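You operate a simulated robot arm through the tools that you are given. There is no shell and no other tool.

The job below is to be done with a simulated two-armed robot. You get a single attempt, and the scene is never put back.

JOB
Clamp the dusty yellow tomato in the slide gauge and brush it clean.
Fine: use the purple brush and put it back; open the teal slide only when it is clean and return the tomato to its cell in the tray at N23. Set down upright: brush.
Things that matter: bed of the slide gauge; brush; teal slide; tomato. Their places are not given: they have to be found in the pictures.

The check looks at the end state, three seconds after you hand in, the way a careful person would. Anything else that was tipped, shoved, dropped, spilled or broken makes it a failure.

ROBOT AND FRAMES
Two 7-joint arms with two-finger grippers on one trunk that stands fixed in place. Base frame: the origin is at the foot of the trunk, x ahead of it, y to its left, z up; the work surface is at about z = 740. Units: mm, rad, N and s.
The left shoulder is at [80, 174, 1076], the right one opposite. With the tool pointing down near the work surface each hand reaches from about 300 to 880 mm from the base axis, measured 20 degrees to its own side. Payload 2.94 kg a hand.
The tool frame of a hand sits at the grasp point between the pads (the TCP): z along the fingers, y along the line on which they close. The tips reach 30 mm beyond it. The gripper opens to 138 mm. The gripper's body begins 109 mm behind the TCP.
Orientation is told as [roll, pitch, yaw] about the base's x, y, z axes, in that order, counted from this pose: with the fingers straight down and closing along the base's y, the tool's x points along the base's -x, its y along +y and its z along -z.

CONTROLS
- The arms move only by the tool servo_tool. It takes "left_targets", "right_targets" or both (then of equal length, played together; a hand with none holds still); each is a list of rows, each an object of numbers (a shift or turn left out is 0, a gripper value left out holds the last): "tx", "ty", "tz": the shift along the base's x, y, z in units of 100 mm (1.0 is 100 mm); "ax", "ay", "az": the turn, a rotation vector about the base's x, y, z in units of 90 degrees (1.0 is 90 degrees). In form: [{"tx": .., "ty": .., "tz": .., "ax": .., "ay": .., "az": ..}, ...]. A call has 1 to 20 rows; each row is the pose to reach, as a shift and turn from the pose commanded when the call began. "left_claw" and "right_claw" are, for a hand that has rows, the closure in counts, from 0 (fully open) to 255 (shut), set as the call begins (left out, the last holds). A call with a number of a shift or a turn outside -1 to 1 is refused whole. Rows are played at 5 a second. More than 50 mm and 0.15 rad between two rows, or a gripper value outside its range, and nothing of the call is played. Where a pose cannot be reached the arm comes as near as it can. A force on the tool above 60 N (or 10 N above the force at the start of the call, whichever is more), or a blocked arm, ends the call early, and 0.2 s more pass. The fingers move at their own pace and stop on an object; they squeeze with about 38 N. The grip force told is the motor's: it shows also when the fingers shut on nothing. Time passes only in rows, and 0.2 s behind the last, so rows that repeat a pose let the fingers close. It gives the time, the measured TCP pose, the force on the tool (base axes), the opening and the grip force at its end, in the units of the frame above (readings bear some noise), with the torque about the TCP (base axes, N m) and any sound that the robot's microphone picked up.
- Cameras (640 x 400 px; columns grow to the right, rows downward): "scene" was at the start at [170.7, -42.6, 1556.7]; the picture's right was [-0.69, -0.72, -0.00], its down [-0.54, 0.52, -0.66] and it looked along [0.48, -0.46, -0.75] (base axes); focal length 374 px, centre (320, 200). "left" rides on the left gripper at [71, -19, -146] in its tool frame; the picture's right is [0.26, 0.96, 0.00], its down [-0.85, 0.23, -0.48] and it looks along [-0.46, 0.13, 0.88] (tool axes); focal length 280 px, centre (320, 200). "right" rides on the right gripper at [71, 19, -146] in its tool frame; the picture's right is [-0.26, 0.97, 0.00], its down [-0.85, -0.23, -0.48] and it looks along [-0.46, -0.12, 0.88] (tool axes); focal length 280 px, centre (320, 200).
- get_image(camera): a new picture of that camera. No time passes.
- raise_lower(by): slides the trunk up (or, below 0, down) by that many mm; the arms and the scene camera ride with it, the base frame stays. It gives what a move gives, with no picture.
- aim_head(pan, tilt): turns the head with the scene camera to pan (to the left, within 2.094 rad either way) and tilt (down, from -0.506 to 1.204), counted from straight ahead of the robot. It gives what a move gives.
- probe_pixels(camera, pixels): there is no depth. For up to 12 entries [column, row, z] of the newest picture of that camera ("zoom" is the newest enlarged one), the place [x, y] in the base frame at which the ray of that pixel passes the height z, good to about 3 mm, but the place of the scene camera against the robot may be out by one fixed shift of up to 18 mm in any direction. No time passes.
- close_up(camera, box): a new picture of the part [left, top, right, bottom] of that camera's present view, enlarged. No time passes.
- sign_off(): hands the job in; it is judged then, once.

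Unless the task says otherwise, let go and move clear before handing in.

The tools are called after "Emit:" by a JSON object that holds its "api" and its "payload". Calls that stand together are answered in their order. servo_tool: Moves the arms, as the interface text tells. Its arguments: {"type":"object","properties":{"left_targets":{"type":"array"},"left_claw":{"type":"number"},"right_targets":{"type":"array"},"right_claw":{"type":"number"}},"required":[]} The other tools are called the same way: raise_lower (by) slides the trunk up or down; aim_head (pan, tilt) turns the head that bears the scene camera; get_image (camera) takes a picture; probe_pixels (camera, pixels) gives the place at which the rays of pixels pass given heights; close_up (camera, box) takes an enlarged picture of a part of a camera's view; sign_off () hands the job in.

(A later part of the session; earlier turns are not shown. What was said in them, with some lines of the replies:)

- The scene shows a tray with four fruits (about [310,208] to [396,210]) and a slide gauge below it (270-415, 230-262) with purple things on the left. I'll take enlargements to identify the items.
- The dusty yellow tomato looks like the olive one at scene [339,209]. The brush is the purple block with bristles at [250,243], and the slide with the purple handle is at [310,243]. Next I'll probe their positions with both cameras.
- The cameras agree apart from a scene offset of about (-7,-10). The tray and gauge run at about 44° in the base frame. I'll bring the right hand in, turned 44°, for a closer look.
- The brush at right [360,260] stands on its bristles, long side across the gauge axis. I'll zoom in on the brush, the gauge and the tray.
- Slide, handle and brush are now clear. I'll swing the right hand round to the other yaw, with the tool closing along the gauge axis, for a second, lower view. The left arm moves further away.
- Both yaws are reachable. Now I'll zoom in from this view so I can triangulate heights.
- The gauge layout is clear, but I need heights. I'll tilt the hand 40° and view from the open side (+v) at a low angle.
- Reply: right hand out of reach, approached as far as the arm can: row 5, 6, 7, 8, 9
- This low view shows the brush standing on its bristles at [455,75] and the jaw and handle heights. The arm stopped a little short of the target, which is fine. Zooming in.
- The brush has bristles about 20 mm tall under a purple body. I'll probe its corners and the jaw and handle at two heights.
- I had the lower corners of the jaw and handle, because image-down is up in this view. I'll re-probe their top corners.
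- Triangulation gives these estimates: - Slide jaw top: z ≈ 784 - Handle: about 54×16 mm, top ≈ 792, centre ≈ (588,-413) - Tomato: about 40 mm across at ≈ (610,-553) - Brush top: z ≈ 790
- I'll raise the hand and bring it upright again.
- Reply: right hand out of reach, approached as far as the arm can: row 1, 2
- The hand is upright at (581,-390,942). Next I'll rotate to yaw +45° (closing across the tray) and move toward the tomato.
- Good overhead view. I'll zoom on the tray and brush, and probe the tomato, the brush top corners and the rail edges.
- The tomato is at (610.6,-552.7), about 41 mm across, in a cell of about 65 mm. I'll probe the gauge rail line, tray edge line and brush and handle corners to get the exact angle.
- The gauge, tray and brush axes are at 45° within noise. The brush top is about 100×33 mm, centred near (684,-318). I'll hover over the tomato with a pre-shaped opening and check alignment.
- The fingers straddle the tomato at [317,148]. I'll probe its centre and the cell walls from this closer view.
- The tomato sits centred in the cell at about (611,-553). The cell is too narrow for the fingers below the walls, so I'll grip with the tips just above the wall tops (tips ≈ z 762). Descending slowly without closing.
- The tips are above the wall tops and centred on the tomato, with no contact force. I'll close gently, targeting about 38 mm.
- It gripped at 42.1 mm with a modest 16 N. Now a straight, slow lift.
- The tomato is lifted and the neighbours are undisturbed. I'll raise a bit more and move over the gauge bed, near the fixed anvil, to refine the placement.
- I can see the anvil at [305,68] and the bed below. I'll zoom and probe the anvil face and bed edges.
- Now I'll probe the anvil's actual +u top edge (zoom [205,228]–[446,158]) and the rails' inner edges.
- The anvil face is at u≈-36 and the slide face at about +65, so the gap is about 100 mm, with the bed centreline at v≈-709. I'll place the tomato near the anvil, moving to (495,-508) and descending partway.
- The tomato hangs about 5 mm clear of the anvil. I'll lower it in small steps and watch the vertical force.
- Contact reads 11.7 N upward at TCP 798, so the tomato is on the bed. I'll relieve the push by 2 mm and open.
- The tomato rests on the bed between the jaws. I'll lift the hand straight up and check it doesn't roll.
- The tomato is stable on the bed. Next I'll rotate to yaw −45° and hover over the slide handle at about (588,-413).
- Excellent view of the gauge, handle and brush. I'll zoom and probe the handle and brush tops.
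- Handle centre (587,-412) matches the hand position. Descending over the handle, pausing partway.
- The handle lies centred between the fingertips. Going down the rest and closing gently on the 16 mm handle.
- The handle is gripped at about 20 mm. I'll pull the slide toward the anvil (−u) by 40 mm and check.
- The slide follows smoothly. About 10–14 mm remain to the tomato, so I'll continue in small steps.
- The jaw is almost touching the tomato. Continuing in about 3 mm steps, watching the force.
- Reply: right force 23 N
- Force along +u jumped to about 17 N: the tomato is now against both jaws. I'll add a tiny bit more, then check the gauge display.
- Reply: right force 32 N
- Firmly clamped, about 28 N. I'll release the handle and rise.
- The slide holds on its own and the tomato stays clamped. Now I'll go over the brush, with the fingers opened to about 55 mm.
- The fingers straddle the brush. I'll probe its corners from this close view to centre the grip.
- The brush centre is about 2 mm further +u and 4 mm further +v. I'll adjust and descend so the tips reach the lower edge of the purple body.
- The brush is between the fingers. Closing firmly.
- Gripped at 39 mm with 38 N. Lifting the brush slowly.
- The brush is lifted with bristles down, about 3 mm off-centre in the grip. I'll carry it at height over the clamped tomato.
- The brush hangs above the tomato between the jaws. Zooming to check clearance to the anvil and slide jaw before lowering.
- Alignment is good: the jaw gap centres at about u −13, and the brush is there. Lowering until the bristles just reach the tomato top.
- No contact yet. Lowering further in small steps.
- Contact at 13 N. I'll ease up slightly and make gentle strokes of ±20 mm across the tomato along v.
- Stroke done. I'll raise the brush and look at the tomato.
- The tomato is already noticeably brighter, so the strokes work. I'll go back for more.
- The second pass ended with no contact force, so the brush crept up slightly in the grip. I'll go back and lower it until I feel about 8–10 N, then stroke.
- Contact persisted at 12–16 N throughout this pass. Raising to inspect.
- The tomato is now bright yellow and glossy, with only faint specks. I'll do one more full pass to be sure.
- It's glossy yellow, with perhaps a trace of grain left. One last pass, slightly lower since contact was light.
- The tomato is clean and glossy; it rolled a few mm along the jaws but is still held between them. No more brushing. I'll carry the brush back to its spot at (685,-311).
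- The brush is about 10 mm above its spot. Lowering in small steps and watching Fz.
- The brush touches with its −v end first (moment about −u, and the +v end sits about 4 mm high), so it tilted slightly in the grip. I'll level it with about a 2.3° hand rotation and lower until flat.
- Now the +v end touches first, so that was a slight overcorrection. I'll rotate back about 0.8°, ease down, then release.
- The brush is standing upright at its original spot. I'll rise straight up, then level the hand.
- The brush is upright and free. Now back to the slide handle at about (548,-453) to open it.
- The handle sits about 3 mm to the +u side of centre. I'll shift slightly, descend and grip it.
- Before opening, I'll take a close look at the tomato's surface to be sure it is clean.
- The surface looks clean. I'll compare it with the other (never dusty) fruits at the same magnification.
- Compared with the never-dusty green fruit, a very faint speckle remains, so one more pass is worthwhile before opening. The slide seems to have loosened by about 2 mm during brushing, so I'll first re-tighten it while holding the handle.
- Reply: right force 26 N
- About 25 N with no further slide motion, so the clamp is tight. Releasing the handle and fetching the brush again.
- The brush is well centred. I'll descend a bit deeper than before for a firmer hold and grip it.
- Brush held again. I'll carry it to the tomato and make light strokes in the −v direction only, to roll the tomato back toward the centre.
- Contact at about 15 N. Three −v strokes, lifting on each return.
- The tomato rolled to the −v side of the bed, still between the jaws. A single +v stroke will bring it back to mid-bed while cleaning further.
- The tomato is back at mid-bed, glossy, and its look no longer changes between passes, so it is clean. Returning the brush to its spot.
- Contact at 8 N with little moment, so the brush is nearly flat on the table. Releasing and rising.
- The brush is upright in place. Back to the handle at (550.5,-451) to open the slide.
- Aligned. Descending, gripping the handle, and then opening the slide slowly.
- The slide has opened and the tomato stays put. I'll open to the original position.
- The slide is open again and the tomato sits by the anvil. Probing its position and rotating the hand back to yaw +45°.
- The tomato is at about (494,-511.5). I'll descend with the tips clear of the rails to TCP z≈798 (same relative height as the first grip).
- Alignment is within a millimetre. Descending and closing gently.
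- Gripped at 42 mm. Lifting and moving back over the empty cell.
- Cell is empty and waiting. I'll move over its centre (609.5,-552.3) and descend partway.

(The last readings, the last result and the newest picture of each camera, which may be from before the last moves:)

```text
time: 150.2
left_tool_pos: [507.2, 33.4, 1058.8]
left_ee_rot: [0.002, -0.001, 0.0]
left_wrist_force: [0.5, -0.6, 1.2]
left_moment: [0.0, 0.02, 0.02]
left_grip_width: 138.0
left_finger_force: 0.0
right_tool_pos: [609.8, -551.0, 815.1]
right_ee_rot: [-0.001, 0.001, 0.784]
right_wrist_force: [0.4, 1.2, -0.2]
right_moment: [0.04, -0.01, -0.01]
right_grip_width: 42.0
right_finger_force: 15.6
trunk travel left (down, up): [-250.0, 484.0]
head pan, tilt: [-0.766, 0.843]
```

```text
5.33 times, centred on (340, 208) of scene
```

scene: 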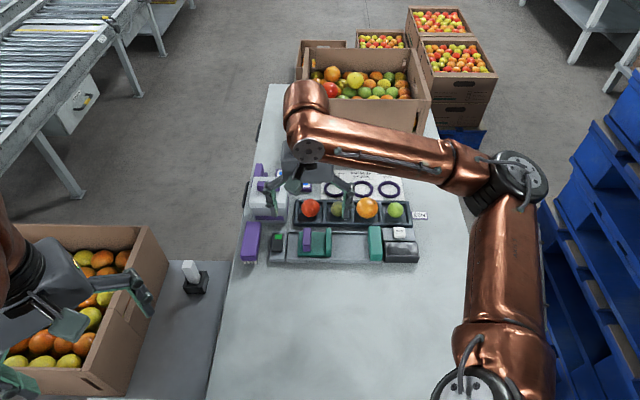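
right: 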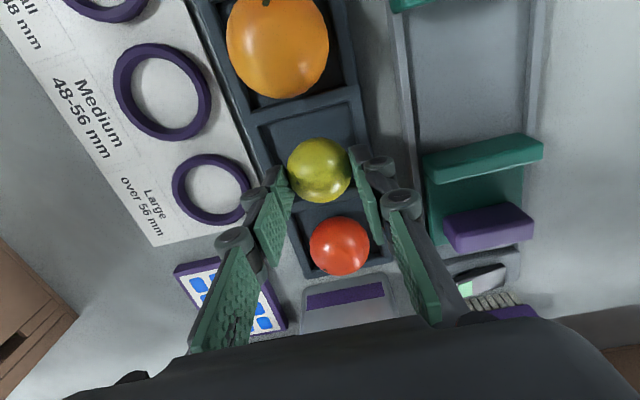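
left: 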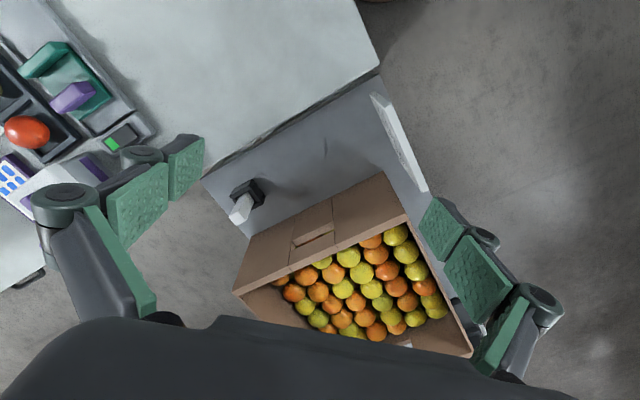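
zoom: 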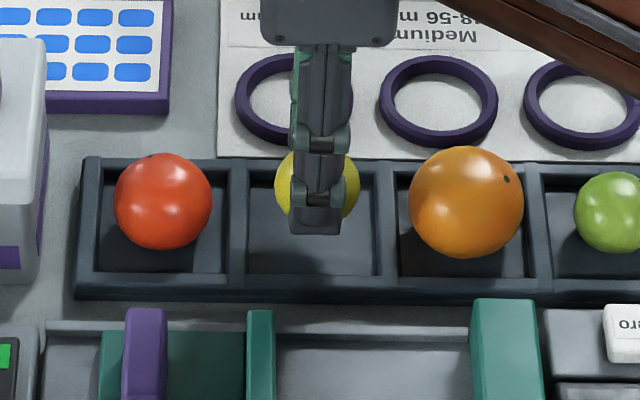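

Centred over the cell. Lowering carefully to the tray floor.

Emit:
{"api": "servo_tool", "payload": {"right_targets": [{"tz": -0.08}, {"tz": -0.15}, {"tz": -0.2}, {"tz": -0.2}]}}

Emit:
{"api": "servo_tool", "payload": {"right_targets": [{"tz": -0.01}, {"tz": -0.02}, {"tz": -0.02}]}}

Emit:
{"api": "close_up", "payload": {"camera": "right", "box": [220, 60, 420, 260]}}

```text
time: 151.2
left_tool_pos: [506.2, 33.8, 1061.1]
left_ee_rot: [0.001, -0.001, 0.001]
left_wrist_force: [0.4, -0.6, -1.3]
left_moment: [-0.02, 0.02, 0.0]
left_grip_width: 137.8
left_finger_force: 0.1
right_tool_pos: [611.1, -550.5, 794.8]
right_ee_rot: [0.001, 0.0, 0.784]
right_wrist_force: [0.0, -0.2, -0.9]
right_moment: [-0.02, 0.01, -0.03]
right_grip_width: 42.0
right_finger_force: 16.3
trunk travel left (down, up): [-250.0, 484.0]
head pan, tilt: [-0.766, 0.843]
```

```text
time: 152.0
left_tool_pos: [505.5, 31.7, 1060.1]
left_ee_rot: [-0.001, -0.002, 0.001]
left_wrist_force: [-0.4, -0.2, 0.0]
left_moment: [0.02, -0.02, 0.01]
left_grip_width: 137.8
left_finger_force: 0.0
right_tool_pos: [610.6, -551.0, 793.9]
right_ee_rot: [-0.001, 0.0, 0.784]
right_wrist_force: [-0.2, 0.1, -0.3]
right_moment: [-0.03, 0.0, 0.01]
right_grip_width: 42.1
right_finger_force: 16.0
trunk travel left (down, up): [-250.0, 484.0]
head pan, tilt: [-0.766, 0.843]
```

```text
2.00 times, centred on (320, 160) of right
```

zoom: 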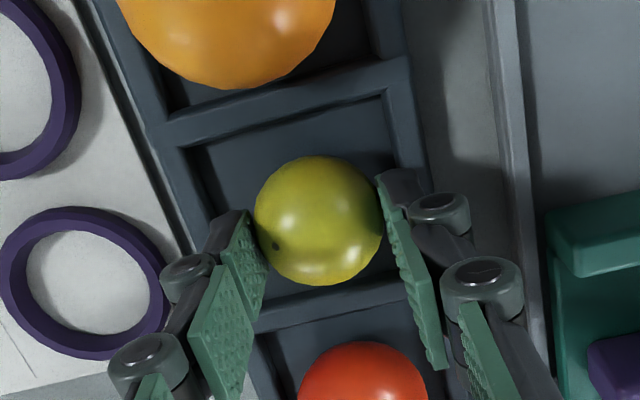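

Emit:
{"api": "servo_tool", "payload": {"right_targets": [{"tz": -0.01}, {"tz": -0.015}, {"tz": -0.015}]}}

Emit:
{"api": "servo_tool", "payload": {"right_targets": [{"tz": -0.01}, {"tz": -0.01}]}}

```text
time: 152.8
left_tool_pos: [505.4, 33.3, 1059.6]
left_ee_rot: [-0.001, -0.001, 0.001]
left_wrist_force: [0.7, -0.3, 1.1]
left_moment: [0.03, -0.02, -0.01]
left_grip_width: 138.0
left_finger_force: 0.1
right_tool_pos: [610.6, -550.5, 792.7]
right_ee_rot: [0.0, 0.001, 0.784]
right_wrist_force: [-0.4, -0.9, 1.8]
right_moment: [-0.08, 0.02, 0.04]
right_grip_width: 42.1
right_finger_force: 15.7
trunk travel left (down, up): [-250.0, 484.0]
head pan, tilt: [-0.766, 0.843]
```

```text
time: 153.4
left_tool_pos: [504.8, 33.8, 1060.6]
left_ee_rot: [-0.001, -0.001, 0.001]
left_wrist_force: [0.2, -0.2, 0.1]
left_moment: [-0.01, -0.02, -0.02]
left_grip_width: 137.8
left_finger_force: 0.0
right_tool_pos: [609.0, -552.0, 792.6]
right_ee_rot: [-0.003, -0.001, 0.783]
right_wrist_force: [1.8, -2.0, 8.7]
right_moment: [-0.09, -0.01, 0.04]
right_grip_width: 42.1
right_finger_force: 15.8
trunk travel left (down, up): [-250.0, 484.0]
head pan, tilt: [-0.766, 0.843]
```

Touchdown at about 9 N. Relieving by 1.5 mm and opening.

Emit:
{"api": "servo_tool", "payload": {"right_targets": [{"tz": 0.015}, {"tz": 0.015}]}}

Emit:
{"api": "servo_tool", "payload": {"right_targets": [{"tz": 0.0}, {"tz": 0.0}, {"tz": 0.0}], "right_claw": 145}}

Emit:
{"api": "servo_tool", "payload": {"right_targets": [{"tz": 0.05}, {"tz": 0.15}, {"tz": 0.35}, {"tz": 0.6}, {"tz": 0.9}, {"tz": 1.0}, {"tz": 1.0}]}}

Emit:
{"api": "get_image", "payload": {"camera": "right"}}

Emit:
{"api": "close_up", "payload": {"camera": "scene", "box": [230, 155, 440, 286]}}

```text
time: 154.0
left_tool_pos: [506.3, 33.3, 1060.4]
left_ee_rot: [0.001, -0.001, 0.001]
left_wrist_force: [-0.2, 0.1, -0.3]
left_moment: [-0.03, -0.03, 0.0]
left_grip_width: 138.0
left_finger_force: 0.0
right_tool_pos: [609.9, -550.9, 792.2]
right_ee_rot: [-0.001, 0.0, 0.783]
right_wrist_force: [1.0, -1.7, 5.1]
right_moment: [-0.04, -0.07, -0.01]
right_grip_width: 41.8
right_finger_force: 16.1
trunk travel left (down, up): [-250.0, 484.0]
head pan, tilt: [-0.766, 0.843]
```

```text
time: 154.8
left_tool_pos: [505.4, 32.5, 1059.9]
left_ee_rot: [0.001, 0.0, 0.0]
left_wrist_force: [1.1, 0.7, -0.1]
left_moment: [-0.01, 0.03, -0.02]
left_grip_width: 138.2
left_finger_force: 0.0
right_tool_pos: [610.4, -551.6, 792.5]
right_ee_rot: [0.0, 0.001, 0.784]
right_wrist_force: [0.2, -0.6, -0.4]
right_moment: [0.0, -0.03, 0.02]
right_grip_width: 59.8
right_finger_force: 0.1
trunk travel left (down, up): [-250.0, 484.0]
head pan, tilt: [-0.766, 0.843]
```

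```text
time: 156.4
left_tool_pos: [505.7, 34.5, 1060.4]
left_ee_rot: [0.0, 0.0, -0.001]
left_wrist_force: [0.6, 0.2, -0.1]
left_moment: [-0.02, 0.02, -0.03]
left_grip_width: 137.7
left_finger_force: 0.1
right_tool_pos: [609.7, -551.2, 893.1]
right_ee_rot: [0.001, 0.0, 0.783]
right_wrist_force: [0.9, -1.3, -1.3]
right_moment: [0.0, -0.02, -0.01]
right_grip_width: 59.6
right_finger_force: 0.1
trunk travel left (down, up): [-250.0, 484.0]
head pan, tilt: [-0.766, 0.843]
```

```text
taken
```

right: 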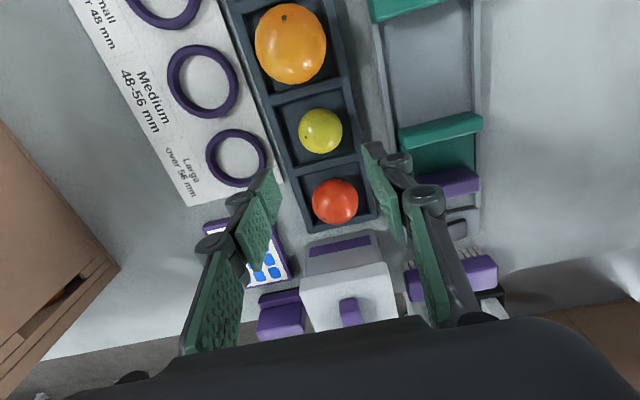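

```text
3.05 times, centred on (335, 220) of scene
```

zoom: 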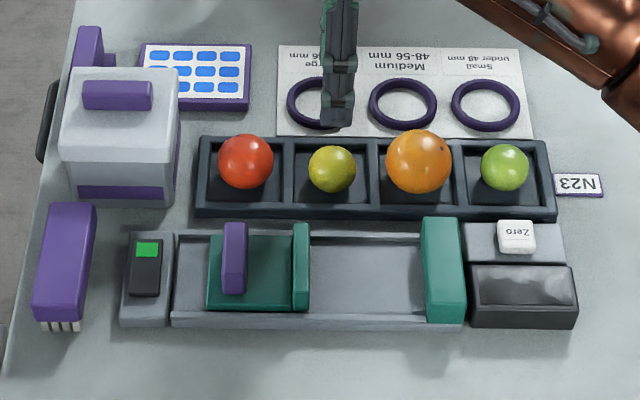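

The end scene matches the start: tomato in its cell, slide open, brush upright. I'll do a last zoom on the fruits and move the hand clear.

Emit:
{"api": "close_up", "payload": {"camera": "right", "box": [240, 0, 380, 230]}}

Emit:
{"api": "servo_tool", "payload": {"right_targets": [{"tx": -0.2, "tz": 0.3}, {"tx": -0.5, "tz": 0.6}, {"tx": -0.8, "tz": 0.9}, {"tx": -1.0, "tz": 1.0}, {"tx": -1.0, "tz": 1.0}]}}

Emit:
{"api": "close_up", "payload": {"camera": "scene", "box": [300, 190, 410, 230]}}

Emit:
{"api": "get_image", "payload": {"camera": "scene"}}

```text
1.74 times, centred on (310, 115) of right
```

zoom: 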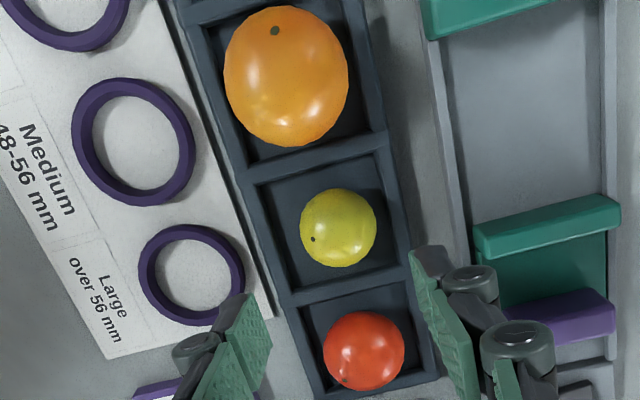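

```text
time: 157.6
left_tool_pos: [506.4, 33.3, 1059.2]
left_ee_rot: [0.001, 0.001, 0.0]
left_wrist_force: [-0.5, -0.8, -0.9]
left_moment: [0.0, 0.01, 0.0]
left_grip_width: 138.2
left_finger_force: 0.1
right_tool_pos: [511.1, -550.2, 992.3]
right_ee_rot: [0.001, 0.0, 0.784]
right_wrist_force: [0.2, -0.2, -0.9]
right_moment: [0.0, 0.0, 0.04]
right_grip_width: 59.5
right_finger_force: 0.1
trunk travel left (down, up): [-250.0, 484.0]
head pan, tilt: [-0.766, 0.843]
```

```text
5.82 times, centred on (355, 210) of scene
```

zoom: 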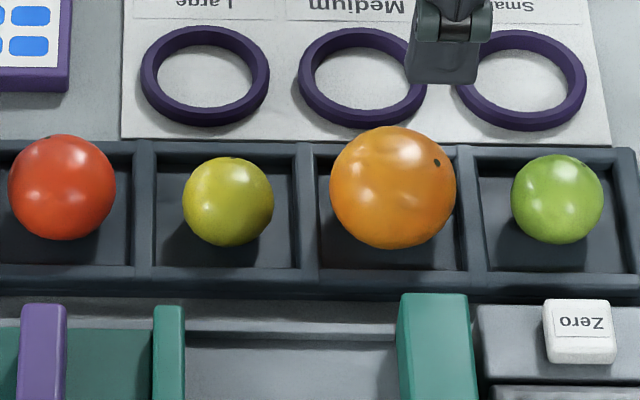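

```text
taken
```

scene: 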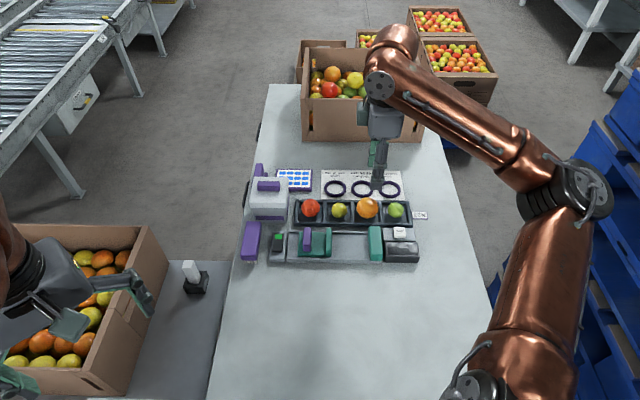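

The tomato is glossy yellow and back in its cell at scene [339,210]. The brush stands upright at [250,243], the slide is open, and nothing else has moved. Both hands are clear, so I'm handing in.

Emit:
{"api": "sign_off", "payload": {}}

```text
The job is handed in.
```

The tomato is brushed clean and back in its cell in the tray at N23, and I've handed the job in. I haven't seen the check's result.

- **Tomato:** it went from dusty olive to glossy yellow. I used six brushing passes; one mostly missed contact. A very faint speckle still showed at high zoom. It didn't fade over the last passes, so I took it as the tomato's own texture.
- **Clamping:** the tomato rolled a little along the jaws during the later passes but stayed between them. I re-tightened the slide once and didn't open it until the brushing was finished.
- **Brush:** the purple brush is back in its spot, upright on its bristles, within a few millimetres of where it started.
- **Slide:** the teal slide is open at its original position.
- **Everything else:** in the last pictures the other fruit and the rest of the table look unchanged, and both hands are clear.
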